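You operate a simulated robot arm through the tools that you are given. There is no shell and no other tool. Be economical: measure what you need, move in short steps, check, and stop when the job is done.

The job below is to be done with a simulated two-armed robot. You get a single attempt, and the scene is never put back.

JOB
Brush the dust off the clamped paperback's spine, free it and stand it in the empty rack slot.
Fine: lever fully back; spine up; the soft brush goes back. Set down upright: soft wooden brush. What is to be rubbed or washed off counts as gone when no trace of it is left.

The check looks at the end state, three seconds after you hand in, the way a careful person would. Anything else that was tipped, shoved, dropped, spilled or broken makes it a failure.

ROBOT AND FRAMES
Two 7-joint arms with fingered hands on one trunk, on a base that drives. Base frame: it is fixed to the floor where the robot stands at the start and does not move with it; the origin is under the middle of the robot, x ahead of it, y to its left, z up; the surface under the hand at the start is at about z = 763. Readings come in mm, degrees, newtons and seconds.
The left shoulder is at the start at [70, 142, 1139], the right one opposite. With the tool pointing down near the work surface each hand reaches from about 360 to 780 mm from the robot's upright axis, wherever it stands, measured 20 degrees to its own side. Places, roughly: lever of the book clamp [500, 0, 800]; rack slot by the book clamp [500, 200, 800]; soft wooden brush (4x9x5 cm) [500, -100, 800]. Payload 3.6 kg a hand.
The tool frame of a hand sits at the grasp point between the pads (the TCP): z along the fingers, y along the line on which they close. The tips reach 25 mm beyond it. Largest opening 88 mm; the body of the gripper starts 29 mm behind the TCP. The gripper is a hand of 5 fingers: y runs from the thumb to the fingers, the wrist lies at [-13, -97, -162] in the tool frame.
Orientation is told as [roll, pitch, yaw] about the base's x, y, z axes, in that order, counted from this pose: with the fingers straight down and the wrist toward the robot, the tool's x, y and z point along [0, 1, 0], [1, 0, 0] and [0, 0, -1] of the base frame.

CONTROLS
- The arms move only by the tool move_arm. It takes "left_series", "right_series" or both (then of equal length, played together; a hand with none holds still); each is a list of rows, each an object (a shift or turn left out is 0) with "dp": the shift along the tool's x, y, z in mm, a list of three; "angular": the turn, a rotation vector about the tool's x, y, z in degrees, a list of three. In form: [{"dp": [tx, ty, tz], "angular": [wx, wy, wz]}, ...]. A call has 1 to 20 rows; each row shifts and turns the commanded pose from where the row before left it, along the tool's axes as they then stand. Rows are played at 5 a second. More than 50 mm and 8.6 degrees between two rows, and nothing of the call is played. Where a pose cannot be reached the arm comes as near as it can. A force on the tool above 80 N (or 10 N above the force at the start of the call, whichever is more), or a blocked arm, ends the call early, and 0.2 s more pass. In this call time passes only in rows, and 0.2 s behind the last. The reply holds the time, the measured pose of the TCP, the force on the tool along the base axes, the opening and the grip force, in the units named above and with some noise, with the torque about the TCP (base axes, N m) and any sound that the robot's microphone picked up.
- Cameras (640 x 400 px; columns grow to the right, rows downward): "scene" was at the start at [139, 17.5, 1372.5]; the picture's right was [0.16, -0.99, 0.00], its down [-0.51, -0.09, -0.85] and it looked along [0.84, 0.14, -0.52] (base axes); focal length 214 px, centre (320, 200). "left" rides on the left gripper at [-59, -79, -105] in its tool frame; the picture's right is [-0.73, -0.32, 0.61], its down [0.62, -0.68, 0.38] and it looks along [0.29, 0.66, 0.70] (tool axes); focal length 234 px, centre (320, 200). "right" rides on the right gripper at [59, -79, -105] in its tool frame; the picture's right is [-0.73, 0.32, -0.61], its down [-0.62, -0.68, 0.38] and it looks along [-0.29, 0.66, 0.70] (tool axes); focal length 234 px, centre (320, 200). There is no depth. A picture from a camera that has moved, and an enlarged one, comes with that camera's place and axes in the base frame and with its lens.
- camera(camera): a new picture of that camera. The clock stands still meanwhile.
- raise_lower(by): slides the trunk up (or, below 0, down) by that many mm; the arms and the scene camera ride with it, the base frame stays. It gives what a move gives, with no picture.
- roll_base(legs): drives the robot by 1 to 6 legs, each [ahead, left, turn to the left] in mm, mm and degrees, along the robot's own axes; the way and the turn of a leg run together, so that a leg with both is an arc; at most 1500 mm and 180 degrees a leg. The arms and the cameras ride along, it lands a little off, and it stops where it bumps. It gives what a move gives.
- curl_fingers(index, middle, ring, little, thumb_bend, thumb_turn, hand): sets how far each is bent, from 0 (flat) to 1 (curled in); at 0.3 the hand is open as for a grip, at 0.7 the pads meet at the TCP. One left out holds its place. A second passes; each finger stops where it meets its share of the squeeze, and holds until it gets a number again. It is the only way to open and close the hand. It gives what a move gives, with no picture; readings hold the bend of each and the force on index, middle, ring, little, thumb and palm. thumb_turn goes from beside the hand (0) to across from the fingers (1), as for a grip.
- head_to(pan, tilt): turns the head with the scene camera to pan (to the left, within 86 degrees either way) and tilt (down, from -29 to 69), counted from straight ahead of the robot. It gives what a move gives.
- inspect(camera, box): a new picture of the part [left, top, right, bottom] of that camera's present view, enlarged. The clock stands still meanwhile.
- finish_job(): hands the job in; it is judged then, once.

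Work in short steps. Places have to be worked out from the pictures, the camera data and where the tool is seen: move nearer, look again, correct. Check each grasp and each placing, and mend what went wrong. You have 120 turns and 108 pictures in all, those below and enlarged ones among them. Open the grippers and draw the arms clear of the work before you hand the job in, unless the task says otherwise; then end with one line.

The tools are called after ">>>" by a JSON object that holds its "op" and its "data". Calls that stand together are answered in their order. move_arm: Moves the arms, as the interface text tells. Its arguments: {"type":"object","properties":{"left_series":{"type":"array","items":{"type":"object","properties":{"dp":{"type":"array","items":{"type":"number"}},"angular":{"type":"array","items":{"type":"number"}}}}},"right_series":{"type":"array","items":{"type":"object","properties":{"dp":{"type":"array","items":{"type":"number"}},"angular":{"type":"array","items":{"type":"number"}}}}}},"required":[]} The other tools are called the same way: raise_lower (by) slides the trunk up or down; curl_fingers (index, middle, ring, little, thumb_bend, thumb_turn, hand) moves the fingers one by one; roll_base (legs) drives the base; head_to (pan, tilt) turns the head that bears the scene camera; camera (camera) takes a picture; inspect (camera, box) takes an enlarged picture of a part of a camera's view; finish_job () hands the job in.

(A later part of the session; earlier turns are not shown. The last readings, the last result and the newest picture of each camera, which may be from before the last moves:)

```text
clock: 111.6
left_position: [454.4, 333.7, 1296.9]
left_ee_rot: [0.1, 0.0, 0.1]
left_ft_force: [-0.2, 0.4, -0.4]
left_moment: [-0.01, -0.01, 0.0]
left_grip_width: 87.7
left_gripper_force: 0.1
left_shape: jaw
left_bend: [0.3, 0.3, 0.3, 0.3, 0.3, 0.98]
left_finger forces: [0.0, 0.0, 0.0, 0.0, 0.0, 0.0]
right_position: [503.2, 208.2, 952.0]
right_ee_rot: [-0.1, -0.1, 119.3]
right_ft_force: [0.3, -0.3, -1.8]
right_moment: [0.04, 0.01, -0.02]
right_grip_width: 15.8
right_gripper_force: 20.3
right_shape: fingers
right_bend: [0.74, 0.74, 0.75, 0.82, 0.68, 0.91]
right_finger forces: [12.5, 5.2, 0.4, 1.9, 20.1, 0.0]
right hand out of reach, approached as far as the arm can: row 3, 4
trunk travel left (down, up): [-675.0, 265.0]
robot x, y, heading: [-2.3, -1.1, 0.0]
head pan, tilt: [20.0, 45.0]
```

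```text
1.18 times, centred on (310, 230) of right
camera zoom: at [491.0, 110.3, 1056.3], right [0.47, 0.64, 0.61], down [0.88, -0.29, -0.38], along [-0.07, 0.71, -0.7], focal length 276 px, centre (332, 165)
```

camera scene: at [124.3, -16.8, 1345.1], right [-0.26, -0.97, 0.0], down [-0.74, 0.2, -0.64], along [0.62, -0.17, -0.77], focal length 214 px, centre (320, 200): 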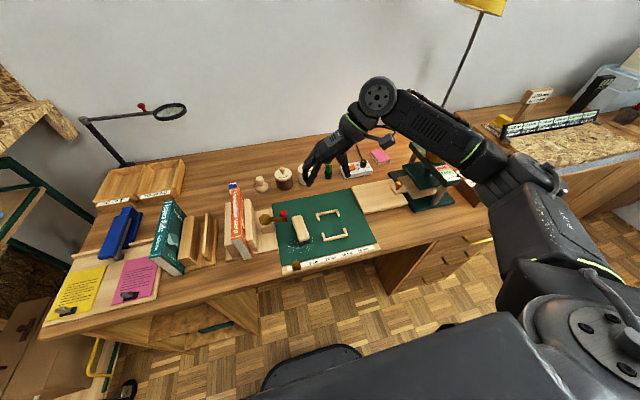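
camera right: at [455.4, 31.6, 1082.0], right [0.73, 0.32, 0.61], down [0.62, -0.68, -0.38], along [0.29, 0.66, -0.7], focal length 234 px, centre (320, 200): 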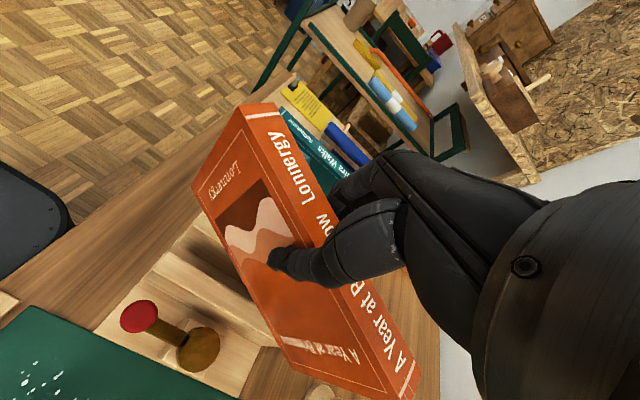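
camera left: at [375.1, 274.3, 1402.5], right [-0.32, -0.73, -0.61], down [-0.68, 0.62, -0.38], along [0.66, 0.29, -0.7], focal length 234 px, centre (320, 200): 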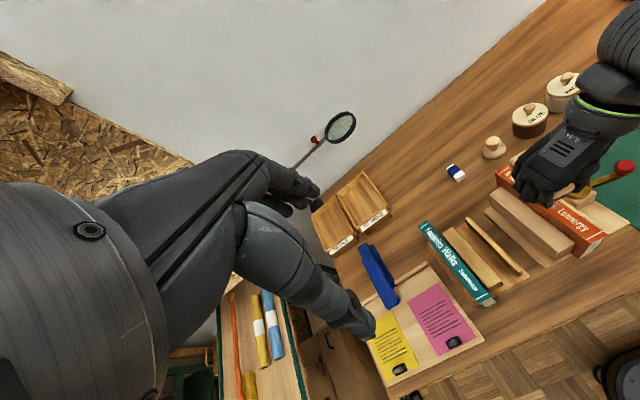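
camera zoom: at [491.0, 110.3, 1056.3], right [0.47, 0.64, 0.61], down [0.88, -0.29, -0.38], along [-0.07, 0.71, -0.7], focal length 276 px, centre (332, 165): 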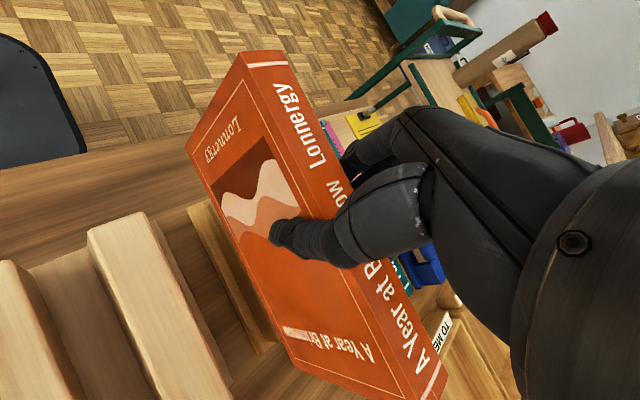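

The arm runs out of reach at y≈208 in this pose. Raise and draw back, then drive the base left 100 mm so the slot is reachable.

>>> {"op": "move_arm", "data": {"right_series": [{"dp": [0, 0, -25]}, {"dp": [0, 0, -25]}, {"dp": [19.7, -34.8, 0]}, {"dp": [19.7, -34.8, 0]}, {"dp": [10, -17.4, 0]}, {"dp": [0, 0, 0]}]}}

>>> {"op": "roll_base", "data": {"legs": [[0, 100, 0]]}}

```text
clock: 113.0
left_position: [455.0, 332.4, 1295.9]
left_ee_rot: [0.0, 0.1, 0.1]
left_ft_force: [0.3, 0.2, 0.3]
left_moment: [0.03, -0.01, 0.0]
left_grip_width: 87.6
left_gripper_force: 0.2
left_shape: jaw
left_bend: [0.3, 0.3, 0.3, 0.3, 0.3, 0.98]
left_finger forces: [0.1, 0.1, 0.0, 0.0, 0.1, 0.0]
right_position: [504.9, 108.7, 1000.3]
right_ee_rot: [0.1, 0.0, 119.5]
right_ft_force: [0.6, -0.8, -3.2]
right_moment: [0.01, 0.02, 0.01]
right_grip_width: 15.7
right_gripper_force: 20.1
right_shape: fingers
right_bend: [0.74, 0.74, 0.75, 0.82, 0.68, 0.91]
right_finger forces: [12.3, 5.5, 0.4, 1.8, 19.9, 0.0]
trunk travel left (down, up): [-675.0, 265.0]
robot x, y, heading: [-1.4, 0.5, -0.2]
head pan, tilt: [20.0, 45.0]
```

```text
clock: 114.1
left_position: [455.0, 429.3, 1298.5]
left_ee_rot: [0.0, -0.1, 0.2]
left_ft_force: [0.2, 0.0, 0.3]
left_moment: [0.03, -0.03, 0.02]
left_grip_width: 87.4
left_gripper_force: 0.1
left_shape: jaw
left_bend: [0.3, 0.3, 0.3, 0.3, 0.3, 0.98]
left_finger forces: [0.0, 0.0, 0.0, 0.1, 0.0, 0.0]
right_position: [504.5, 205.4, 999.4]
right_ee_rot: [-0.1, 0.0, 119.5]
right_ft_force: [0.1, -0.4, -3.3]
right_moment: [0.04, 0.01, 0.01]
right_grip_width: 15.9
right_gripper_force: 19.7
right_shape: fingers
right_bend: [0.74, 0.74, 0.75, 0.82, 0.68, 0.91]
right_finger forces: [12.1, 5.4, 0.5, 1.7, 20.0, 0.0]
trunk travel left (down, up): [-675.0, 265.0]
robot x, y, heading: [-1.1, 98.5, 0.3]
head pan, tilt: [20.0, 45.0]
```

Base moved 98 mm left. Look at book against slot from the new vantage.

>>> {"op": "head_to", "data": {"pan": 12, "tilt": 50}}

>>> {"op": "inspect", "data": {"camera": "scene", "box": [240, 120, 400, 260]}}

```text
clock: 114.8
left_position: [454.6, 431.9, 1296.4]
left_ee_rot: [-0.1, 0.1, 0.1]
left_ft_force: [0.0, 0.0, -0.2]
left_moment: [-0.03, -0.02, 0.01]
left_grip_width: 87.9
left_gripper_force: 0.1
left_shape: jaw
left_bend: [0.3, 0.3, 0.3, 0.3, 0.3, 0.98]
left_finger forces: [0.0, 0.0, 0.1, 0.0, 0.0, 0.0]
right_position: [505.4, 206.9, 999.6]
right_ee_rot: [0.1, -0.1, 119.4]
right_ft_force: [0.0, -0.2, -2.3]
right_moment: [0.01, 0.02, -0.01]
right_grip_width: 16.0
right_gripper_force: 19.6
right_shape: fingers
right_bend: [0.74, 0.74, 0.75, 0.82, 0.68, 0.91]
right_finger forces: [12.3, 5.4, 0.5, 1.7, 19.9, 0.0]
trunk travel left (down, up): [-675.0, 265.0]
robot x, y, heading: [1.0, 99.6, -0.1]
head pan, tilt: [12.0, 50.0]
```

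```text
2.86 times, centred on (320, 190) of scene
camera zoom: at [126.0, 117.8, 1345.0], right [0.21, -0.98, 0.0], down [-0.75, -0.16, -0.64], along [0.63, 0.13, -0.77], focal length 613 px, centre (320, 229)
```

zoom: 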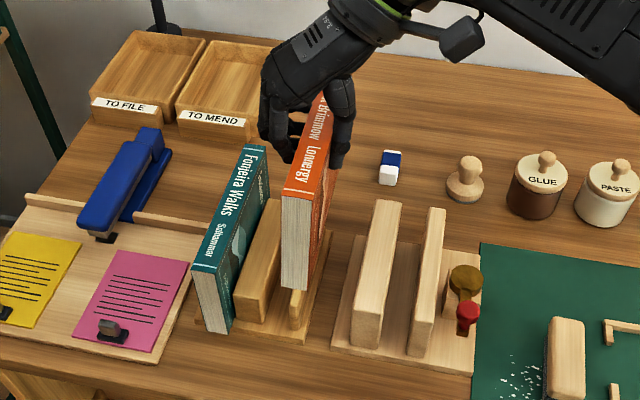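

Book sits at centre y≈202.5, yaw ≈+2.5°; slot centre ≈229. Correct yaw, shift 27 mm left, and lower to just above the bars.

>>> {"op": "move_arm", "data": {"right_series": [{"angular": [0, 0, 2.5]}, {"dp": [-7.5, 11.3, 0]}, {"dp": [-7.5, 11.4, 0]}, {"dp": [0, 0, 25]}, {"dp": [0, 0, 25]}, {"dp": [0, 0, 12]}, {"dp": [0, 0, 0]}]}}

>>> {"op": "inspect", "data": {"camera": "scene", "box": [260, 150, 360, 250]}}

>>> {"op": "camera", "data": {"camera": "left"}}

```text
clock: 116.4
left_position: [452.7, 430.3, 1296.4]
left_ee_rot: [-0.1, 0.0, 0.2]
left_ft_force: [-0.3, -0.5, 0.2]
left_moment: [-0.01, 0.01, -0.01]
left_grip_width: 87.3
left_gripper_force: 0.0
left_shape: jaw
left_bend: [0.3, 0.3, 0.3, 0.3, 0.3, 0.98]
left_finger forces: [0.1, 0.0, 0.0, 0.0, 0.0, 0.0]
right_position: [507.3, 232.4, 937.9]
right_ee_rot: [0.0, 0.0, 117.1]
right_ft_force: [0.0, -1.0, -3.5]
right_moment: [0.03, -0.02, 0.02]
right_grip_width: 15.5
right_gripper_force: 19.9
right_shape: fingers
right_bend: [0.74, 0.74, 0.75, 0.82, 0.68, 0.91]
right_finger forces: [12.3, 5.4, 0.3, 1.7, 20.0, 0.1]
trunk travel left (down, up): [-675.0, 265.0]
robot x, y, heading: [0.6, 99.3, -0.0]
head pan, tilt: [12.0, 50.0]
```

```text
4.00 times, centred on (310, 200) of scene
camera zoom: at [126.0, 116.6, 1345.0], right [0.21, -0.98, 0.0], down [-0.75, -0.16, -0.64], along [0.63, 0.13, -0.77], focal length 858 px, centre (360, 200)
```

zoom: 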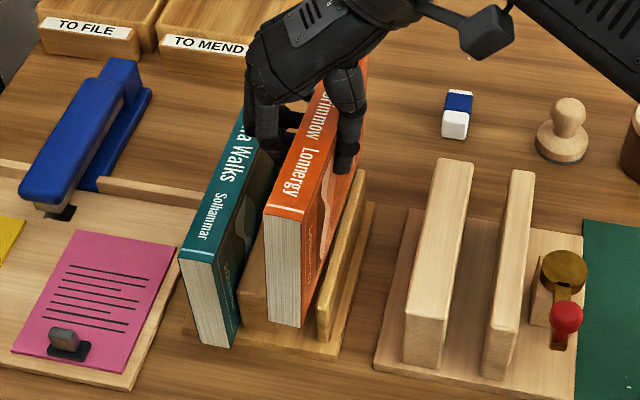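

```text
12 pictures are left
camera left: at [374.8, 372.4, 1402.5], right [-0.32, -0.73, -0.61], down [-0.68, 0.62, -0.38], along [0.66, 0.29, -0.7], focal length 234 px, centre (320, 200)
```

left: 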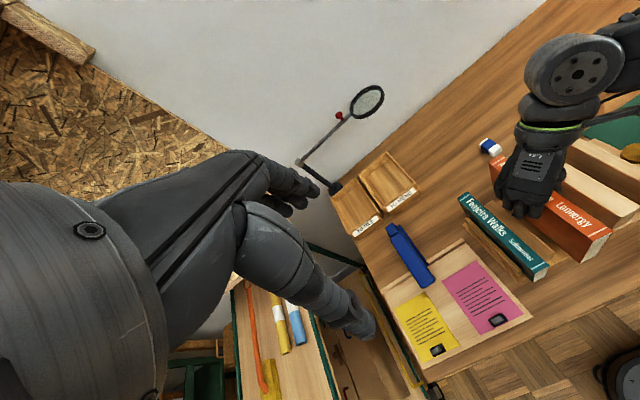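

Bottom is centred in the slot (y 219–243 vs slot 215–246). One zoom to check the yaw against the bars before insertion.

>>> {"op": "inspect", "data": {"camera": "scene", "box": [300, 160, 370, 240]}}

```text
5.00 times, centred on (335, 200) of scene
camera zoom: at [126.0, 116.6, 1345.0], right [0.21, -0.98, 0.0], down [-0.75, -0.16, -0.64], along [0.63, 0.13, -0.77], focal length 1072 px, centre (245, 200)
```

zoom: 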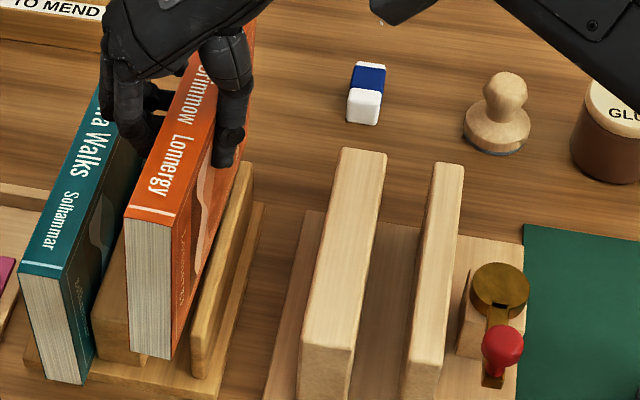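

Yaw is about -2.5° and the book leans ~2° in roll; correct both, shift 6 mm left, and lower toward the slot.

>>> {"op": "move_arm", "data": {"right_series": [{"angular": [0, 0, -2.5]}, {"angular": [1.74, 0.98, 0]}, {"dp": [-3, 5.2, 0]}, {"dp": [0, 0, 5]}, {"dp": [0, 0, 0]}]}}

>>> {"op": "inspect", "data": {"camera": "scene", "box": [290, 160, 350, 240]}}

```text
clock: 117.6
left_position: [455.2, 430.0, 1296.6]
left_ee_rot: [0.0, 0.0, 0.2]
left_ft_force: [-0.5, 0.1, -0.5]
left_moment: [0.03, 0.01, -0.01]
left_grip_width: 87.6
left_gripper_force: 0.0
left_shape: jaw
left_bend: [0.3, 0.3, 0.3, 0.3, 0.3, 0.98]
left_finger forces: [0.1, 0.1, 0.1, 0.1, 0.1, 0.0]
right_position: [508.1, 239.1, 933.5]
right_ee_rot: [1.0, 1.6, 119.6]
right_ft_force: [1.0, -0.9, -2.5]
right_moment: [0.01, 0.04, -0.01]
right_grip_width: 16.0
right_gripper_force: 19.5
right_shape: fingers
right_bend: [0.74, 0.74, 0.75, 0.82, 0.68, 0.91]
right_finger forces: [12.4, 5.4, 0.2, 1.6, 19.8, 0.1]
trunk travel left (down, up): [-675.0, 265.0]
robot x, y, heading: [-3.6, 95.5, -0.1]
head pan, tilt: [12.0, 50.0]
```

```text
5.00 times, centred on (320, 200) of scene
camera zoom: at [125.9, 116.7, 1345.0], right [0.21, -0.98, 0.0], down [-0.75, -0.16, -0.64], along [0.63, 0.13, -0.77], focal length 1072 px, centre (320, 200)
```

zoom: 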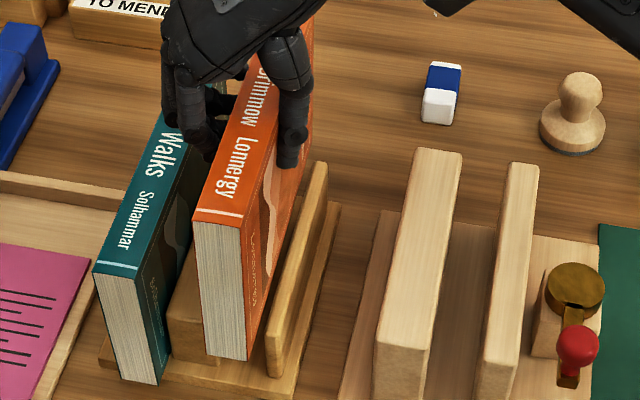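

Nearly there: rotate a further ~2° in yaw, undo 1° of roll, and lower into the slot gently.

>>> {"op": "move_arm", "data": {"right_series": [{"angular": [0, 0, -2]}, {"dp": [-0.5, 0.9, 0], "angular": [-0.87, -0.49, 0]}, {"dp": [0, 0, 6]}, {"dp": [0, 0, 6]}, {"dp": [0, 0, 5]}, {"dp": [0, 0, 0]}]}}

>>> {"op": "inspect", "data": {"camera": "scene", "box": [290, 160, 350, 240]}}

```text
clock: 119.0
left_position: [449.9, 429.6, 1298.2]
left_ee_rot: [0.1, -0.1, 0.2]
left_ft_force: [0.5, 0.1, -0.2]
left_moment: [-0.02, 0.03, 0.01]
left_grip_width: 87.2
left_gripper_force: 0.0
left_shape: jaw
left_bend: [0.3, 0.3, 0.3, 0.3, 0.3, 0.98]
left_finger forces: [0.0, 0.0, 0.0, 0.0, 0.0, 0.0]
right_position: [506.4, 239.5, 917.7]
right_ee_rot: [0.4, 0.8, 121.4]
right_ft_force: [0.6, -2.4, 22.2]
right_moment: [-0.07, -0.02, -0.01]
right_grip_width: 15.7
right_gripper_force: 23.4
right_shape: fingers
right_bend: [0.75, 0.75, 0.75, 0.82, 0.68, 0.9]
right_finger forces: [14.1, 8.7, 0.0, 0.1, 24.6, 0.0]
trunk travel left (down, up): [-675.0, 265.0]
robot x, y, heading: [-0.1, 98.4, 0.2]
head pan, tilt: [12.0, 50.0]
```

```text
5.00 times, centred on (320, 200) of scene
camera zoom: at [123.1, 115.4, 1345.6], right [0.21, -0.98, 0.0], down [-0.75, -0.16, -0.64], along [0.63, 0.14, -0.76], focal length 1072 px, centre (320, 200)
```

zoom: 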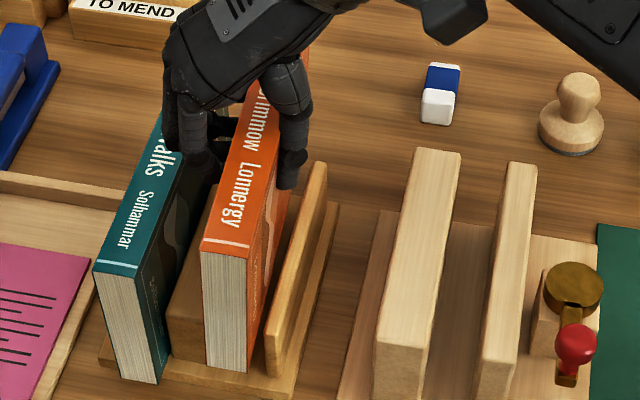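

The book's bottom landed on the thick bar's edge (bottom at y≈226–250, slot ends ≈246). Raise, shift 7 mm right, and try again.

>>> {"op": "move_arm", "data": {"right_series": [{"dp": [0, 0, -6]}, {"dp": [0, 0, -4]}, {"dp": [3.6, -6, 0]}, {"dp": [0, 0, 5]}, {"dp": [0, 0, 5]}, {"dp": [0, 0, 4]}, {"dp": [0, 0, 0]}]}}

```text
clock: 120.6
left_position: [449.7, 431.1, 1296.1]
left_ee_rot: [0.0, -0.1, 0.3]
left_ft_force: [0.0, -0.4, 0.7]
left_moment: [-0.03, 0.0, 0.01]
left_grip_width: 87.6
left_gripper_force: 0.0
left_shape: jaw
left_bend: [0.3, 0.3, 0.3, 0.3, 0.3, 0.98]
left_finger forces: [0.0, 0.0, 0.0, 0.1, 0.0, 0.1]
right_position: [505.4, 233.2, 914.8]
right_ee_rot: [0.3, 0.8, 121.5]
right_ft_force: [6.2, 4.8, 32.3]
right_moment: [-0.11, 0.0, 0.11]
right_grip_width: 15.4
right_gripper_force: 25.4
right_shape: fingers
right_bend: [0.75, 0.75, 0.75, 0.82, 0.68, 0.9]
right_finger forces: [18.2, 10.2, 0.0, 0.6, 22.4, 0.0]
trunk travel left (down, up): [-675.0, 265.0]
robot x, y, heading: [1.6, 99.4, 0.2]
head pan, tilt: [12.0, 50.0]
```

Still blocked. Raise 8 mm and look closely at the near end of slot and book.

>>> {"op": "move_arm", "data": {"right_series": [{"dp": [0, 0, -6]}, {"dp": [0, 0, -6]}, {"dp": [0, 0, 0]}]}}

>>> {"op": "inspect", "data": {"camera": "scene", "box": [292, 190, 332, 240]}}

>>> {"op": "inspect", "data": {"camera": "right", "box": [140, 40, 360, 400]}}

```text
clock: 121.4
left_position: [454.2, 431.6, 1296.7]
left_ee_rot: [0.0, 0.0, 0.1]
left_ft_force: [-0.6, -0.2, 0.5]
left_moment: [0.01, 0.0, 0.02]
left_grip_width: 88.0
left_gripper_force: 0.1
left_shape: jaw
left_bend: [0.3, 0.3, 0.3, 0.3, 0.3, 0.98]
left_finger forces: [0.0, 0.0, 0.0, 0.0, 0.0, 0.0]
right_position: [508.1, 231.8, 922.8]
right_ee_rot: [0.6, 0.9, 121.5]
right_ft_force: [-0.4, 0.2, -2.5]
right_moment: [0.07, -0.01, 0.01]
right_grip_width: 16.0
right_gripper_force: 19.0
right_shape: fingers
right_bend: [0.75, 0.74, 0.75, 0.82, 0.68, 0.9]
right_finger forces: [12.6, 5.2, 0.2, 1.4, 19.5, 0.0]
trunk travel left (down, up): [-675.0, 265.0]
robot x, y, heading: [-1.5, 95.8, 0.0]
head pan, tilt: [12.0, 50.0]
```

```text
8.00 times, centred on (312, 215) of scene
camera zoom: at [125.4, 116.8, 1344.9], right [0.21, -0.98, 0.0], down [-0.75, -0.16, -0.64], along [0.63, 0.13, -0.77], focal length 1716 px, centre (384, 80)
```

zoom: 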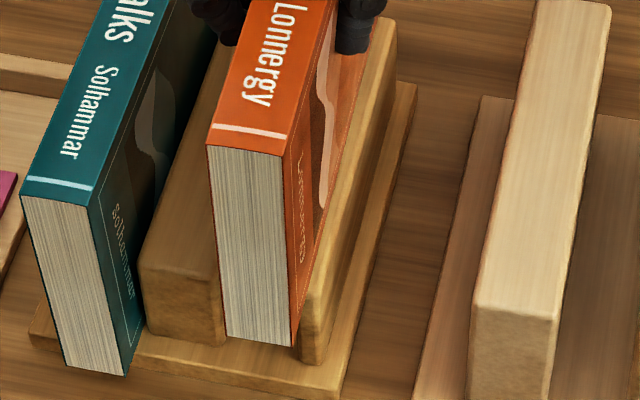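

```text
1.11 times, centred on (250, 220) of right
camera zoom: at [499.8, 136.6, 1029.2], right [0.45, 0.67, 0.59], down [0.89, -0.26, -0.38], along [-0.1, 0.7, -0.71], focal length 260 px, centre (398, 178)
```

zoom: 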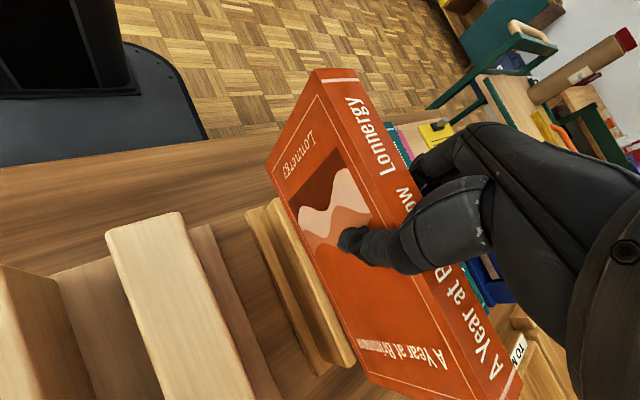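

Fine measurement: slot is y 214.8–244 (29 mm, little play), book presently centred at ≈222 there, yaw ≈-1°. So the right place is ≈+6–7 mm. I'll fix yaw, approach from the right under light contact and sweep +y in 1 mm steps until it drops in.

>>> {"op": "move_arm", "data": {"right_series": [{"angular": [0, 0, -1]}, {"dp": [-2.1, 3.4, 0]}, {"dp": [0, 0, 4]}, {"dp": [0, 0, 2]}, {"dp": [0, 0, 0]}]}}

>>> {"op": "move_arm", "data": {"right_series": [{"dp": [-0.54, 0.84, 0]}, {"dp": [-0.54, 0.84, 0]}, {"dp": [0, 0, 0]}]}}

>>> {"op": "move_arm", "data": {"right_series": [{"dp": [-0.54, 0.84, 0]}, {"dp": [0, 0, 0]}]}}

```text
clock: 122.6
left_position: [454.2, 432.2, 1296.7]
left_ee_rot: [0.0, 0.1, 0.1]
left_ft_force: [1.2, 0.2, 0.0]
left_moment: [-0.01, -0.02, -0.01]
left_grip_width: 87.7
left_gripper_force: 0.1
left_shape: jaw
left_bend: [0.3, 0.3, 0.3, 0.3, 0.3, 0.98]
left_finger forces: [0.0, 0.1, 0.1, 0.0, 0.0, 0.1]
right_position: [507.2, 236.5, 917.2]
right_ee_rot: [0.5, 0.8, 122.5]
right_ft_force: [-0.6, -0.3, -2.4]
right_moment: [0.02, 0.03, -0.02]
right_grip_width: 16.1
right_gripper_force: 19.3
right_shape: fingers
right_bend: [0.75, 0.74, 0.75, 0.82, 0.68, 0.9]
right_finger forces: [12.5, 5.3, 0.1, 1.4, 19.6, 0.0]
trunk travel left (down, up): [-675.0, 265.0]
robot x, y, heading: [0.8, 97.0, 0.2]
head pan, tilt: [12.0, 50.0]
```

```text
clock: 123.4
left_position: [453.4, 430.7, 1297.0]
left_ee_rot: [-0.1, 0.0, 0.2]
left_ft_force: [0.9, -0.3, 0.7]
left_moment: [-0.02, 0.04, 0.02]
left_grip_width: 87.7
left_gripper_force: 0.0
left_shape: jaw
left_bend: [0.3, 0.3, 0.3, 0.3, 0.3, 0.98]
left_finger forces: [0.0, 0.1, 0.0, 0.0, 0.0, 0.1]
right_position: [507.8, 239.3, 917.4]
right_ee_rot: [0.6, 0.8, 122.6]
right_ft_force: [-0.6, 0.3, -2.1]
right_moment: [0.03, 0.06, 0.02]
right_grip_width: 15.9
right_gripper_force: 18.7
right_shape: fingers
right_bend: [0.75, 0.74, 0.75, 0.82, 0.68, 0.9]
right_finger forces: [12.8, 5.2, 0.2, 1.3, 19.5, 0.0]
trunk travel left (down, up): [-675.0, 265.0]
robot x, y, heading: [-2.4, 96.4, 0.0]
head pan, tilt: [12.0, 50.0]
```

```text
clock: 124.0
left_position: [452.5, 430.7, 1296.8]
left_ee_rot: [0.0, -0.1, 0.2]
left_ft_force: [-0.4, -0.6, -0.2]
left_moment: [0.01, -0.02, 0.02]
left_grip_width: 87.7
left_gripper_force: 0.1
left_shape: jaw
left_bend: [0.3, 0.3, 0.3, 0.3, 0.3, 0.98]
left_finger forces: [0.0, 0.0, 0.0, 0.1, 0.1, 0.1]
right_position: [508.3, 240.6, 918.1]
right_ee_rot: [0.6, 0.7, 122.5]
right_ft_force: [-0.7, 0.3, -3.5]
right_moment: [0.03, 0.01, -0.01]
right_grip_width: 15.7
right_gripper_force: 19.4
right_shape: fingers
right_bend: [0.75, 0.74, 0.75, 0.82, 0.68, 0.9]
right_finger forces: [12.6, 5.2, 0.4, 1.4, 19.5, 0.0]
trunk travel left (down, up): [-675.0, 265.0]
robot x, y, heading: [-0.1, 98.6, 0.2]
head pan, tilt: [12.0, 50.0]
```

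No contact yet at this height. Lower 2 mm at a time.

>>> {"op": "move_arm", "data": {"right_series": [{"dp": [0, 0, 2]}, {"dp": [0, 0, 0]}]}}

>>> {"op": "move_arm", "data": {"right_series": [{"dp": [0, 0, 2]}, {"dp": [0, 0, 0]}]}}

>>> {"op": "move_arm", "data": {"right_series": [{"dp": [0, 0, 2]}, {"dp": [0, 0, 0]}]}}

```text
clock: 124.6
left_position: [452.9, 431.0, 1298.0]
left_ee_rot: [0.0, 0.0, 0.1]
left_ft_force: [-0.2, 0.4, 0.0]
left_moment: [0.0, 0.01, -0.01]
left_grip_width: 87.4
left_gripper_force: 0.2
left_shape: jaw
left_bend: [0.3, 0.3, 0.3, 0.3, 0.3, 0.98]
left_finger forces: [0.1, 0.1, 0.0, 0.0, 0.2, 0.0]
right_position: [507.7, 239.9, 915.7]
right_ee_rot: [0.6, 0.9, 122.5]
right_ft_force: [-0.1, 0.3, 0.0]
right_moment: [0.04, 0.0, 0.02]
right_grip_width: 16.0
right_gripper_force: 19.5
right_shape: fingers
right_bend: [0.75, 0.74, 0.75, 0.82, 0.68, 0.9]
right_finger forces: [12.3, 5.7, 0.2, 1.5, 19.7, 0.0]
trunk travel left (down, up): [-675.0, 265.0]
robot x, y, heading: [0.7, 98.2, 0.1]
head pan, tilt: [12.0, 50.0]
```

```text
clock: 125.2
left_position: [454.0, 431.3, 1297.2]
left_ee_rot: [0.0, 0.1, 0.2]
left_ft_force: [0.1, -0.7, 0.9]
left_moment: [0.03, 0.02, 0.01]
left_grip_width: 87.8
left_gripper_force: 0.1
left_shape: jaw
left_bend: [0.3, 0.3, 0.3, 0.3, 0.3, 0.98]
left_finger forces: [0.0, 0.0, 0.1, 0.0, 0.0, 0.0]
right_position: [508.7, 240.0, 912.3]
right_ee_rot: [0.8, 0.8, 122.6]
right_ft_force: [0.4, 0.8, -3.2]
right_moment: [-0.01, 0.01, 0.0]
right_grip_width: 16.0
right_gripper_force: 19.5
right_shape: fingers
right_bend: [0.75, 0.74, 0.75, 0.82, 0.68, 0.9]
right_finger forces: [12.8, 5.0, 0.2, 1.3, 19.6, 0.0]
trunk travel left (down, up): [-675.0, 265.0]
robot x, y, heading: [1.9, 95.1, 0.4]
head pan, tilt: [12.0, 50.0]
```

```text
clock: 125.8
left_position: [453.7, 430.8, 1296.8]
left_ee_rot: [0.0, 0.0, 0.2]
left_ft_force: [-0.2, 0.5, 0.8]
left_moment: [0.0, -0.01, 0.01]
left_grip_width: 87.7
left_gripper_force: 0.0
left_shape: jaw
left_bend: [0.3, 0.3, 0.3, 0.3, 0.3, 0.98]
left_finger forces: [0.0, 0.0, 0.0, 0.0, 0.0, 0.0]
right_position: [507.4, 239.6, 910.3]
right_ee_rot: [0.6, 0.9, 122.5]
right_ft_force: [0.4, -0.5, -3.0]
right_moment: [-0.04, 0.03, -0.02]
right_grip_width: 16.1
right_gripper_force: 19.8
right_shape: fingers
right_bend: [0.75, 0.74, 0.75, 0.82, 0.68, 0.9]
right_finger forces: [12.8, 5.1, 0.2, 1.2, 19.6, 0.0]
trunk travel left (down, up): [-675.0, 265.0]
robot x, y, heading: [-2.1, 100.5, 0.2]
head pan, tilt: [12.0, 50.0]
```

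It is passing below the earlier contact height with no force: it has entered. Continue down in small steps.

>>> {"op": "move_arm", "data": {"right_series": [{"dp": [0, 0, 2.5]}, {"dp": [0, 0, 2.5]}, {"dp": [0, 0, 0]}]}}

>>> {"op": "move_arm", "data": {"right_series": [{"dp": [0, 0, 2.5]}, {"dp": [0, 0, 2.5]}, {"dp": [0, 0, 0]}]}}

>>> {"op": "move_arm", "data": {"right_series": [{"dp": [0, 0, 2.5]}, {"dp": [0, 0, 2.5]}, {"dp": [0, 0, 0]}]}}

>>> {"op": "inspect", "data": {"camera": "scene", "box": [290, 170, 350, 240]}}

```text
clock: 126.6
left_position: [453.2, 431.5, 1296.7]
left_ee_rot: [0.0, 0.0, 0.2]
left_ft_force: [-0.4, 0.2, -0.5]
left_moment: [0.0, -0.04, 0.02]
left_grip_width: 87.6
left_gripper_force: 0.1
left_shape: jaw
left_bend: [0.3, 0.3, 0.3, 0.3, 0.3, 0.98]
left_finger forces: [0.0, 0.0, 0.0, 0.0, 0.1, 0.0]
right_position: [508.1, 238.6, 905.2]
right_ee_rot: [0.7, 0.8, 122.6]
right_ft_force: [0.1, 0.3, -2.5]
right_moment: [0.02, 0.05, -0.02]
right_grip_width: 16.3
right_gripper_force: 19.5
right_shape: fingers
right_bend: [0.75, 0.74, 0.75, 0.82, 0.68, 0.9]
right_finger forces: [12.6, 5.6, 0.1, 1.5, 19.7, 0.0]
trunk travel left (down, up): [-675.0, 265.0]
robot x, y, heading: [0.8, 93.6, -0.0]
head pan, tilt: [12.0, 50.0]
```

```text
clock: 127.4
left_position: [454.0, 430.6, 1296.3]
left_ee_rot: [0.0, 0.0, 0.2]
left_ft_force: [-0.3, -0.9, 0.0]
left_moment: [0.01, 0.01, -0.01]
left_grip_width: 87.6
left_gripper_force: 0.0
left_shape: jaw
left_bend: [0.3, 0.3, 0.3, 0.3, 0.3, 0.98]
left_finger forces: [0.1, 0.0, 0.1, 0.0, 0.1, 0.0]
right_position: [507.1, 239.8, 901.6]
right_ee_rot: [0.6, 0.8, 122.5]
right_ft_force: [0.0, -1.1, -2.9]
right_moment: [0.02, 0.02, -0.01]
right_grip_width: 15.6
right_gripper_force: 19.7
right_shape: fingers
right_bend: [0.75, 0.74, 0.75, 0.82, 0.68, 0.9]
right_finger forces: [12.7, 5.9, 0.1, 1.0, 19.5, 0.0]
trunk travel left (down, up): [-675.0, 265.0]
robot x, y, heading: [1.5, 98.1, 0.0]
head pan, tilt: [12.0, 50.0]
```

```text
clock: 128.2
left_position: [454.6, 430.3, 1296.3]
left_ee_rot: [0.0, 0.0, 0.3]
left_ft_force: [0.6, 0.9, -0.2]
left_moment: [0.01, -0.02, 0.01]
left_grip_width: 87.6
left_gripper_force: 0.1
left_shape: jaw
left_bend: [0.3, 0.3, 0.3, 0.3, 0.3, 0.98]
left_finger forces: [0.0, 0.0, 0.0, 0.0, 0.0, 0.0]
right_position: [507.0, 239.9, 895.5]
right_ee_rot: [0.6, 0.7, 122.5]
right_ft_force: [0.0, 0.2, -2.7]
right_moment: [0.03, 0.0, -0.02]
right_grip_width: 16.2
right_gripper_force: 19.6
right_shape: fingers
right_bend: [0.75, 0.74, 0.75, 0.82, 0.68, 0.9]
right_finger forces: [12.7, 5.3, 0.1, 1.3, 19.5, 0.0]
trunk travel left (down, up): [-675.0, 265.0]
robot x, y, heading: [0.7, 96.4, 0.1]
head pan, tilt: [12.0, 50.0]
```

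```text
5.71 times, centred on (320, 205) of scene
camera zoom: at [125.9, 116.7, 1345.0], right [0.21, -0.98, 0.0], down [-0.75, -0.16, -0.64], along [0.63, 0.13, -0.77], focal length 1226 px, centre (320, 171)
```

zoom: 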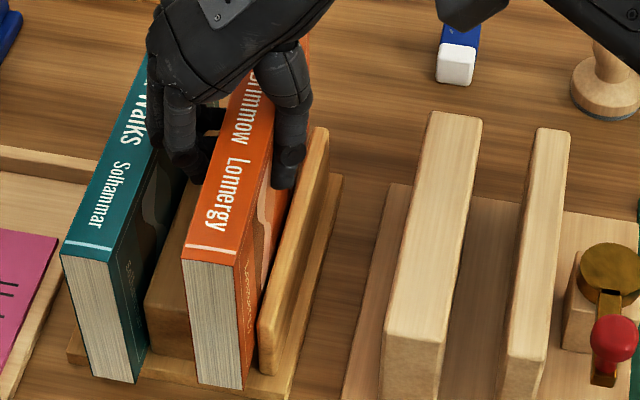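

The book is entering the slot well. Continue down, watching for contact with the teal book.

>>> {"op": "move_arm", "data": {"right_series": [{"dp": [0, 0, 2.5]}, {"dp": [0, 0, 2.5]}, {"dp": [0, 0, 0]}]}}

>>> {"op": "move_arm", "data": {"right_series": [{"dp": [0, 0, 2.5]}, {"dp": [0, 0, 0]}]}}

>>> {"op": "move_arm", "data": {"right_series": [{"dp": [0, 0, 2.5]}, {"dp": [0, 0, 0]}]}}

>>> {"op": "inspect", "data": {"camera": "scene", "box": [290, 170, 350, 240]}}

```text
clock: 129.0
left_position: [454.2, 430.6, 1296.2]
left_ee_rot: [0.1, 0.0, 0.2]
left_ft_force: [0.0, -0.6, -0.4]
left_moment: [-0.01, -0.02, -0.01]
left_grip_width: 87.8
left_gripper_force: 0.1
left_shape: jaw
left_bend: [0.3, 0.3, 0.3, 0.3, 0.3, 0.98]
left_finger forces: [0.0, 0.0, 0.0, 0.0, 0.0, 0.1]
right_position: [506.3, 239.6, 891.5]
right_ee_rot: [0.5, 0.8, 122.5]
right_ft_force: [-0.4, 0.2, -2.6]
right_moment: [0.03, 0.04, -0.01]
right_grip_width: 16.1
right_gripper_force: 19.5
right_shape: fingers
right_bend: [0.75, 0.74, 0.75, 0.82, 0.68, 0.9]
right_finger forces: [12.6, 5.3, 0.1, 1.3, 19.6, 0.0]
trunk travel left (down, up): [-675.0, 265.0]
robot x, y, heading: [-0.7, 98.8, -0.1]
head pan, tilt: [12.0, 50.0]
```

```text
clock: 129.6
left_position: [454.4, 430.9, 1297.0]
left_ee_rot: [0.0, 0.0, 0.2]
left_ft_force: [0.5, 0.4, 1.0]
left_moment: [0.01, -0.02, 0.05]
left_grip_width: 87.9
left_gripper_force: 0.1
left_shape: jaw
left_bend: [0.3, 0.3, 0.3, 0.3, 0.3, 0.98]
left_finger forces: [0.0, 0.0, 0.1, 0.1, 0.0, 0.0]
right_position: [506.2, 239.7, 889.6]
right_ee_rot: [0.6, 0.8, 122.5]
right_ft_force: [0.7, 0.2, -3.3]
right_moment: [0.08, 0.01, -0.03]
right_grip_width: 16.0
right_gripper_force: 19.0
right_shape: fingers
right_bend: [0.75, 0.74, 0.75, 0.82, 0.68, 0.9]
right_finger forces: [12.8, 5.6, 0.2, 1.2, 19.5, 0.0]
trunk travel left (down, up): [-675.0, 265.0]
robot x, y, heading: [-0.8, 101.7, 0.1]
head pan, tilt: [12.0, 50.0]
```

```text
clock: 130.2
left_position: [454.6, 430.3, 1296.0]
left_ee_rot: [0.0, 0.0, 0.2]
left_ft_force: [0.8, -1.7, 1.3]
left_moment: [0.01, 0.03, 0.01]
left_grip_width: 87.8
left_gripper_force: 0.0
left_shape: jaw
left_bend: [0.3, 0.3, 0.3, 0.3, 0.3, 0.98]
left_finger forces: [0.0, 0.0, 0.1, 0.0, 0.0, 0.0]
right_position: [508.0, 239.4, 887.7]
right_ee_rot: [0.6, 0.8, 122.5]
right_ft_force: [-0.9, 0.5, -2.9]
right_moment: [0.01, 0.03, -0.04]
right_grip_width: 16.0
right_gripper_force: 19.8
right_shape: fingers
right_bend: [0.75, 0.74, 0.75, 0.82, 0.68, 0.9]
right_finger forces: [12.8, 5.8, 0.2, 1.1, 19.5, 0.1]
trunk travel left (down, up): [-675.0, 265.0]
robot x, y, heading: [-3.2, 99.9, 0.1]
head pan, tilt: [12.0, 50.0]
```

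```text
5.71 times, centred on (320, 205) of scene
camera zoom: at [125.9, 116.8, 1345.0], right [0.21, -0.98, 0.0], down [-0.75, -0.16, -0.64], along [0.63, 0.13, -0.77], focal length 1226 px, centre (320, 171)
```

zoom: 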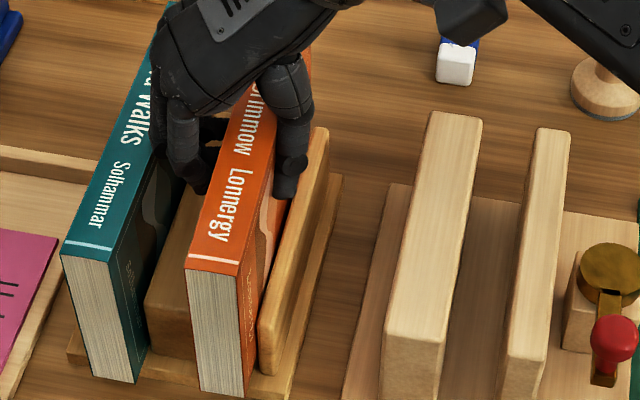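

Clear still. Continue down without pictures, by force.

>>> {"op": "move_arm", "data": {"right_series": [{"dp": [0, 0, 2]}, {"dp": [0, 0, 2]}, {"dp": [0, 0, 0]}]}}

>>> {"op": "move_arm", "data": {"right_series": [{"dp": [0, 0, 2]}, {"dp": [0, 0, 0]}]}}

>>> {"op": "move_arm", "data": {"right_series": [{"dp": [0, 0, 2]}, {"dp": [0, 0, 0]}]}}

```text
clock: 131.0
left_position: [454.1, 430.7, 1297.4]
left_ee_rot: [0.0, 0.1, 0.1]
left_ft_force: [-0.3, 0.4, 0.8]
left_moment: [0.02, 0.0, -0.01]
left_grip_width: 87.6
left_gripper_force: 0.1
left_shape: jaw
left_bend: [0.3, 0.3, 0.3, 0.3, 0.3, 0.98]
left_finger forces: [0.0, 0.1, 0.0, 0.1, 0.0, 0.0]
right_position: [506.4, 239.6, 882.6]
right_ee_rot: [0.6, 0.8, 122.5]
right_ft_force: [-0.8, 0.2, -3.3]
right_moment: [0.03, 0.03, 0.05]
right_grip_width: 16.0
right_gripper_force: 19.6
right_shape: fingers
right_bend: [0.75, 0.74, 0.75, 0.82, 0.68, 0.9]
right_finger forces: [12.6, 5.4, 0.3, 1.4, 19.7, 0.1]
trunk travel left (down, up): [-675.0, 265.0]
robot x, y, heading: [-2.0, 96.4, 0.3]
head pan, tilt: [12.0, 50.0]
```

```text
clock: 131.6
left_position: [453.9, 431.3, 1295.8]
left_ee_rot: [0.0, -0.1, 0.2]
left_ft_force: [-0.2, 0.0, 0.2]
left_moment: [0.0, -0.02, 0.0]
left_grip_width: 87.6
left_gripper_force: 0.1
left_shape: jaw
left_bend: [0.3, 0.3, 0.3, 0.3, 0.3, 0.98]
left_finger forces: [0.0, 0.1, 0.0, 0.0, 0.1, 0.1]
right_position: [506.8, 239.1, 880.6]
right_ee_rot: [0.6, 0.9, 122.6]
right_ft_force: [0.5, 0.5, -2.7]
right_moment: [0.03, 0.0, -0.03]
right_grip_width: 16.1
right_gripper_force: 19.9
right_shape: fingers
right_bend: [0.75, 0.74, 0.75, 0.82, 0.68, 0.9]
right_finger forces: [13.2, 6.1, 0.2, 0.8, 19.6, 0.0]
trunk travel left (down, up): [-675.0, 265.0]
robot x, y, heading: [1.7, 96.7, 0.2]
head pan, tilt: [12.0, 50.0]
```

```text
clock: 132.2
left_position: [453.0, 431.2, 1296.4]
left_ee_rot: [0.0, 0.0, 0.3]
left_ft_force: [0.4, 1.3, 0.5]
left_moment: [0.0, -0.01, 0.0]
left_grip_width: 87.8
left_gripper_force: 0.1
left_shape: jaw
left_bend: [0.3, 0.3, 0.3, 0.3, 0.3, 0.98]
left_finger forces: [0.1, 0.0, 0.0, 0.1, 0.1, 0.0]
right_position: [507.7, 238.6, 878.2]
right_ee_rot: [0.7, 0.8, 122.5]
right_ft_force: [0.5, -0.6, -2.6]
right_moment: [0.03, 0.0, -0.02]
right_grip_width: 15.8
right_gripper_force: 19.6
right_shape: fingers
right_bend: [0.75, 0.74, 0.75, 0.82, 0.68, 0.9]
right_finger forces: [12.7, 5.6, 0.1, 1.4, 19.7, 0.1]
trunk travel left (down, up): [-675.0, 265.0]
robot x, y, heading: [1.8, 97.7, 0.2]
head pan, tilt: [12.0, 50.0]
```

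>>> {"op": "move_arm", "data": {"right_series": [{"dp": [0, 0, 2]}, {"dp": [0, 0, 0]}]}}

>>> {"op": "move_arm", "data": {"right_series": [{"dp": [0, 0, 2]}, {"dp": [0, 0, 0]}]}}

>>> {"op": "move_arm", "data": {"right_series": [{"dp": [0, 0, 2]}, {"dp": [0, 0, 0]}]}}

```text
clock: 132.8
left_position: [454.1, 431.2, 1296.9]
left_ee_rot: [0.0, 0.0, 0.3]
left_ft_force: [0.1, 0.1, -0.6]
left_moment: [0.02, -0.03, 0.01]
left_grip_width: 87.8
left_gripper_force: 0.1
left_shape: jaw
left_bend: [0.3, 0.3, 0.3, 0.3, 0.3, 0.98]
left_finger forces: [0.0, 0.1, 0.2, 0.0, 0.0, 0.0]
right_position: [505.0, 239.2, 874.8]
right_ee_rot: [0.6, 0.9, 122.5]
right_ft_force: [0.2, 0.6, -2.3]
right_moment: [0.01, 0.03, 0.03]
right_grip_width: 16.1
right_gripper_force: 19.7
right_shape: fingers
right_bend: [0.74, 0.74, 0.75, 0.82, 0.68, 0.9]
right_finger forces: [13.0, 5.9, 0.1, 1.0, 19.5, 0.0]
trunk travel left (down, up): [-675.0, 265.0]
robot x, y, heading: [-1.0, 98.2, 0.2]
head pan, tilt: [12.0, 50.0]
```

```text
clock: 133.4
left_position: [453.7, 430.2, 1296.2]
left_ee_rot: [0.0, 0.0, 0.2]
left_ft_force: [0.6, 0.6, 0.1]
left_moment: [0.01, 0.01, 0.02]
left_grip_width: 87.6
left_gripper_force: 0.0
left_shape: jaw
left_bend: [0.3, 0.3, 0.3, 0.3, 0.3, 0.98]
left_finger forces: [0.0, 0.0, 0.1, 0.0, 0.1, 0.1]
right_position: [506.6, 238.9, 874.1]
right_ee_rot: [0.6, 0.8, 122.5]
right_ft_force: [1.0, -0.7, -2.1]
right_moment: [0.05, 0.02, -0.02]
right_grip_width: 16.2
right_gripper_force: 20.1
right_shape: fingers
right_bend: [0.74, 0.74, 0.75, 0.82, 0.68, 0.9]
right_finger forces: [12.6, 5.7, 0.8, 1.4, 19.8, 0.1]
trunk travel left (down, up): [-675.0, 265.0]
robot x, y, heading: [0.2, 100.3, -0.1]
head pan, tilt: [12.0, 50.0]
```

```text
clock: 134.0
left_position: [454.3, 430.2, 1297.5]
left_ee_rot: [0.0, 0.0, 0.2]
left_ft_force: [-0.7, -0.1, 0.1]
left_moment: [0.0, -0.03, -0.04]
left_grip_width: 87.7
left_gripper_force: 0.1
left_shape: jaw
left_bend: [0.3, 0.3, 0.3, 0.3, 0.3, 0.98]
left_finger forces: [0.0, 0.0, 0.1, 0.0, 0.0, 0.1]
right_position: [506.1, 239.1, 872.0]
right_ee_rot: [0.7, 0.8, 122.5]
right_ft_force: [-0.7, 0.0, -3.3]
right_moment: [0.01, 0.01, -0.02]
right_grip_width: 15.9
right_gripper_force: 20.1
right_shape: fingers
right_bend: [0.74, 0.74, 0.75, 0.82, 0.68, 0.9]
right_finger forces: [12.7, 5.7, 0.5, 1.3, 19.8, 0.0]
trunk travel left (down, up): [-675.0, 265.0]
robot x, y, heading: [-1.7, 94.2, 0.1]
head pan, tilt: [12.0, 50.0]
```

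Still hanging free; continue to the rack floor.

>>> {"op": "move_arm", "data": {"right_series": [{"dp": [0, 0, 2]}, {"dp": [0, 0, 0]}]}}

>>> {"op": "move_arm", "data": {"right_series": [{"dp": [0, 0, 2]}, {"dp": [0, 0, 0]}]}}

>>> {"op": "move_arm", "data": {"right_series": [{"dp": [0, 0, 1.5]}, {"dp": [0, 0, 0]}]}}

>>> {"op": "inspect", "data": {"camera": "scene", "box": [290, 170, 350, 240]}}

```text
clock: 134.6
left_position: [454.0, 431.1, 1297.1]
left_ee_rot: [0.0, 0.0, 0.2]
left_ft_force: [-0.2, -0.2, 0.0]
left_moment: [0.01, 0.0, -0.01]
left_grip_width: 87.6
left_gripper_force: 0.2
left_shape: jaw
left_bend: [0.3, 0.3, 0.3, 0.3, 0.3, 0.98]
left_finger forces: [0.0, 0.0, 0.0, 0.0, 0.0, 0.0]
right_position: [507.6, 240.3, 871.0]
right_ee_rot: [0.6, 0.7, 122.5]
right_ft_force: [0.3, 0.2, -2.8]
right_moment: [0.06, 0.03, -0.01]
right_grip_width: 16.1
right_gripper_force: 19.9
right_shape: fingers
right_bend: [0.74, 0.74, 0.75, 0.82, 0.68, 0.9]
right_finger forces: [12.7, 5.7, 0.4, 1.4, 19.7, 0.1]
trunk travel left (down, up): [-675.0, 265.0]
robot x, y, heading: [-0.7, 101.4, -0.1]
head pan, tilt: [12.0, 50.0]
```

```text
clock: 135.2
left_position: [454.5, 431.0, 1297.3]
left_ee_rot: [0.0, -0.1, 0.2]
left_ft_force: [-0.1, -0.2, -0.3]
left_moment: [0.01, 0.0, -0.01]
left_grip_width: 87.5
left_gripper_force: 0.0
left_shape: jaw
left_bend: [0.3, 0.3, 0.3, 0.3, 0.3, 0.98]
left_finger forces: [0.0, 0.0, 0.1, 0.0, 0.0, 0.0]
right_position: [506.6, 239.2, 867.8]
right_ee_rot: [0.6, 0.8, 122.5]
right_ft_force: [-0.6, -0.8, -2.1]
right_moment: [0.02, -0.03, -0.03]
right_grip_width: 15.8
right_gripper_force: 20.1
right_shape: fingers
right_bend: [0.74, 0.74, 0.75, 0.82, 0.68, 0.9]
right_finger forces: [12.5, 5.6, 0.5, 1.4, 19.8, 0.1]
trunk travel left (down, up): [-675.0, 265.0]
robot x, y, heading: [-0.4, 100.8, 0.0]
head pan, tilt: [12.0, 50.0]
```

```text
clock: 135.8
left_position: [453.8, 430.9, 1295.4]
left_ee_rot: [0.0, 0.0, 0.2]
left_ft_force: [0.6, 0.3, -0.2]
left_moment: [0.01, -0.02, -0.02]
left_grip_width: 87.6
left_gripper_force: 0.1
left_shape: jaw
left_bend: [0.3, 0.3, 0.3, 0.3, 0.3, 0.98]
left_finger forces: [0.0, 0.0, 0.0, 0.0, 0.1, 0.0]
right_position: [506.7, 239.4, 868.3]
right_ee_rot: [0.5, 0.9, 122.5]
right_ft_force: [0.7, -0.3, -0.9]
right_moment: [0.03, 0.02, 0.02]
right_grip_width: 15.8
right_gripper_force: 19.9
right_shape: fingers
right_bend: [0.74, 0.74, 0.75, 0.82, 0.68, 0.9]
right_finger forces: [12.7, 5.7, 0.6, 1.2, 19.8, 0.0]
trunk travel left (down, up): [-675.0, 265.0]
robot x, y, heading: [-0.2, 103.0, 0.2]
head pan, tilt: [12.0, 50.0]
```

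```text
5.71 times, centred on (320, 205) of scene
camera zoom: at [125.9, 116.7, 1345.0], right [0.21, -0.98, 0.0], down [-0.75, -0.16, -0.64], along [0.63, 0.13, -0.77], focal length 1226 px, centre (320, 171)
```

zoom: 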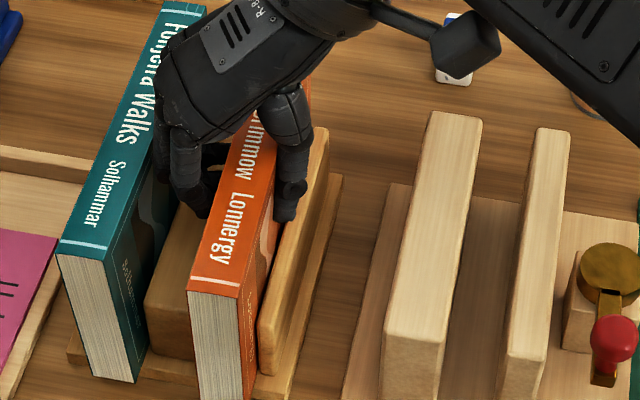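

Weight is starting to be taken (−0.9 N). One more millimetre to confirm contact; the hand is now very near the teal book, so no further than that.

>>> {"op": "move_arm", "data": {"right_series": [{"dp": [0, 0, 1]}, {"dp": [0, 0, 0]}]}}

>>> {"op": "move_arm", "data": {"right_series": [{"dp": [0, 0, 1]}, {"dp": [0, 0, 0]}]}}

```text
clock: 136.4
left_position: [453.9, 430.7, 1297.0]
left_ee_rot: [0.1, 0.0, 0.2]
left_ft_force: [-0.7, 0.8, 0.3]
left_moment: [0.0, -0.03, -0.04]
left_grip_width: 87.8
left_gripper_force: 0.0
left_shape: jaw
left_bend: [0.3, 0.3, 0.3, 0.3, 0.3, 0.98]
left_finger forces: [0.1, 0.0, 0.0, 0.1, 0.0, 0.0]
right_position: [507.9, 239.1, 867.5]
right_ee_rot: [0.6, 0.7, 122.4]
right_ft_force: [0.9, 1.3, 2.7]
right_moment: [-0.04, -0.04, 0.01]
right_grip_width: 16.1
right_gripper_force: 20.1
right_shape: fingers
right_bend: [0.75, 0.74, 0.75, 0.82, 0.68, 0.9]
right_finger forces: [12.7, 6.4, 0.5, 1.5, 20.0, 0.0]
trunk travel left (down, up): [-675.0, 265.0]
robot x, y, heading: [2.6, 98.5, -0.1]
head pan, tilt: [12.0, 50.0]
```

```text
clock: 137.0
left_position: [452.1, 430.6, 1297.0]
left_ee_rot: [0.0, 0.1, 0.2]
left_ft_force: [-0.1, 0.2, -0.1]
left_moment: [0.01, 0.05, -0.01]
left_grip_width: 87.6
left_gripper_force: 0.0
left_shape: jaw
left_bend: [0.3, 0.3, 0.3, 0.3, 0.3, 0.98]
left_finger forces: [0.0, 0.0, 0.0, 0.0, 0.1, 0.1]
right_position: [507.1, 239.3, 865.5]
right_ee_rot: [0.5, 0.8, 122.5]
right_ft_force: [3.8, 1.9, 12.5]
right_moment: [-0.06, -0.04, 0.05]
right_grip_width: 16.0
right_gripper_force: 22.5
right_shape: fingers
right_bend: [0.75, 0.75, 0.75, 0.82, 0.68, 0.9]
right_finger forces: [13.2, 8.8, 0.5, 1.2, 21.1, 0.0]
trunk travel left (down, up): [-675.0, 265.0]
robot x, y, heading: [1.6, 99.0, 0.0]
head pan, tilt: [12.0, 50.0]
```

Seated on the rack floor. Release mainly by opening the thumb (free side), fingers only a little to spare the teal book, then rise straight up.

>>> {"op": "curl_fingers", "data": {"hand": "right", "thumb_bend": 0.5, "index": 0.68, "middle": 0.68}}

>>> {"op": "move_arm", "data": {"right_series": [{"dp": [0, 0, -2]}, {"dp": [0, 0, -5]}, {"dp": [0, 0, -8]}, {"dp": [0, 0, -10]}, {"dp": [0, 0, 0]}]}}

>>> {"op": "inspect", "data": {"camera": "scene", "box": [285, 160, 355, 240]}}

```text
clock: 138.0
left_position: [452.9, 431.6, 1297.7]
left_ee_rot: [0.0, 0.0, 0.1]
left_ft_force: [-1.0, 0.0, 0.0]
left_moment: [0.01, 0.01, 0.0]
left_grip_width: 87.9
left_gripper_force: 0.0
left_shape: jaw
left_bend: [0.3, 0.3, 0.3, 0.3, 0.3, 0.98]
left_finger forces: [0.1, 0.1, 0.0, 0.0, 0.0, 0.1]
right_position: [507.7, 238.8, 865.5]
right_ee_rot: [0.6, 0.9, 122.5]
right_ft_force: [-1.8, 2.1, 1.0]
right_moment: [0.11, 0.0, -0.05]
right_grip_width: 26.5
right_gripper_force: 4.1
right_shape: fingers
right_bend: [0.64, 0.68, 0.75, 0.82, 0.5, 0.96]
right_finger forces: [3.4, 0.0, 0.4, 1.0, 2.1, 0.0]
trunk travel left (down, up): [-675.0, 265.0]
robot x, y, heading: [-1.0, 94.7, 0.2]
head pan, tilt: [12.0, 50.0]
```

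```text
clock: 139.2
left_position: [453.7, 431.1, 1296.2]
left_ee_rot: [0.1, -0.1, 0.2]
left_ft_force: [0.6, 0.6, 0.8]
left_moment: [-0.02, 0.01, -0.01]
left_grip_width: 87.5
left_gripper_force: 0.0
left_shape: jaw
left_bend: [0.3, 0.3, 0.3, 0.3, 0.3, 0.98]
left_finger forces: [0.0, 0.0, 0.0, 0.0, 0.0, 0.0]
right_position: [508.0, 239.7, 889.3]
right_ee_rot: [0.5, 0.8, 122.5]
right_ft_force: [-0.6, 1.1, -3.1]
right_moment: [0.1, -0.02, -0.03]
right_grip_width: 26.9
right_gripper_force: 1.9
right_shape: fingers
right_bend: [0.64, 0.68, 0.75, 0.82, 0.49, 0.97]
right_finger forces: [2.3, 0.1, 0.1, 0.6, 2.0, 0.1]
trunk travel left (down, up): [-675.0, 265.0]
robot x, y, heading: [-1.3, 99.5, 0.1]
head pan, tilt: [12.0, 50.0]
```

```text
5.00 times, centred on (320, 200) of scene
camera zoom: at [126.0, 117.0, 1345.0], right [0.21, -0.98, 0.0], down [-0.75, -0.16, -0.64], along [0.63, 0.13, -0.77], focal length 1072 px, centre (320, 200)
```

zoom: 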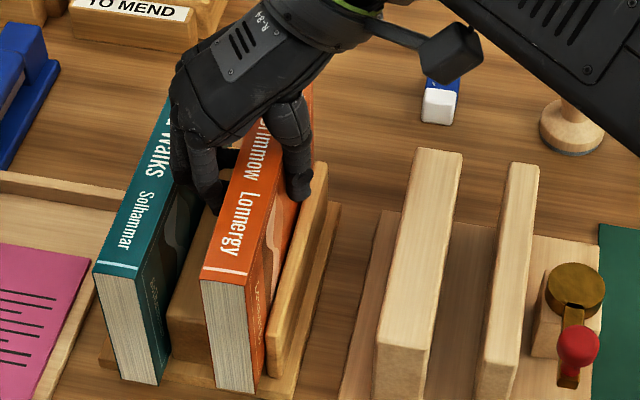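

The light residual contact carried the book up with the hand. Lower it again until seated, and open wider.

>>> {"op": "move_arm", "data": {"right_series": [{"dp": [0, 0, 8]}, {"dp": [0, 0, 8]}, {"dp": [0, 0, 7]}, {"dp": [0, 0, 1]}, {"dp": [0, 0, 0]}]}}

>>> {"op": "curl_fingers", "data": {"hand": "right", "thumb_bend": 0.32, "index": 0.57, "middle": 0.62, "little": 0.78}}

```text
clock: 140.4
left_position: [453.3, 430.7, 1296.5]
left_ee_rot: [0.0, 0.0, 0.3]
left_ft_force: [0.1, 0.4, 0.5]
left_moment: [-0.02, 0.03, 0.01]
left_grip_width: 87.6
left_gripper_force: 0.0
left_shape: jaw
left_bend: [0.3, 0.3, 0.3, 0.3, 0.3, 0.98]
left_finger forces: [0.0, 0.0, 0.0, 0.0, 0.1, 0.0]
right_position: [508.5, 238.6, 867.8]
right_ee_rot: [0.6, 0.8, 122.5]
right_ft_force: [-0.4, 1.2, 0.4]
right_moment: [0.06, -0.01, -0.09]
right_grip_width: 27.4
right_gripper_force: 3.6
right_shape: fingers
right_bend: [0.64, 0.68, 0.75, 0.82, 0.49, 0.97]
right_finger forces: [3.1, 0.1, 0.3, 0.4, 2.2, 0.1]
trunk travel left (down, up): [-675.0, 265.0]
robot x, y, heading: [6.5, 97.8, 0.3]
head pan, tilt: [12.0, 50.0]
```

```text
clock: 141.4
left_position: [454.7, 430.0, 1296.3]
left_ee_rot: [0.0, -0.1, 0.2]
left_ft_force: [-0.2, 0.2, 0.4]
left_moment: [-0.02, -0.02, -0.01]
left_grip_width: 87.8
left_gripper_force: 0.0
left_shape: jaw
left_bend: [0.3, 0.3, 0.3, 0.3, 0.3, 0.98]
left_finger forces: [0.0, 0.0, 0.0, 0.1, 0.0, 0.1]
right_position: [508.0, 239.4, 868.1]
right_ee_rot: [0.6, 0.8, 122.4]
right_ft_force: [-0.4, 1.0, 0.1]
right_moment: [-0.02, 0.05, -0.01]
right_grip_width: 54.4
right_gripper_force: 0.4
right_shape: fingers
right_bend: [0.56, 0.62, 0.75, 0.78, 0.32, 0.97]
right_finger forces: [0.0, 0.4, 0.0, 0.1, 0.1, 0.0]
trunk travel left (down, up): [-675.0, 265.0]
robot x, y, heading: [-4.8, 99.1, 0.3]
head pan, tilt: [12.0, 50.0]
```

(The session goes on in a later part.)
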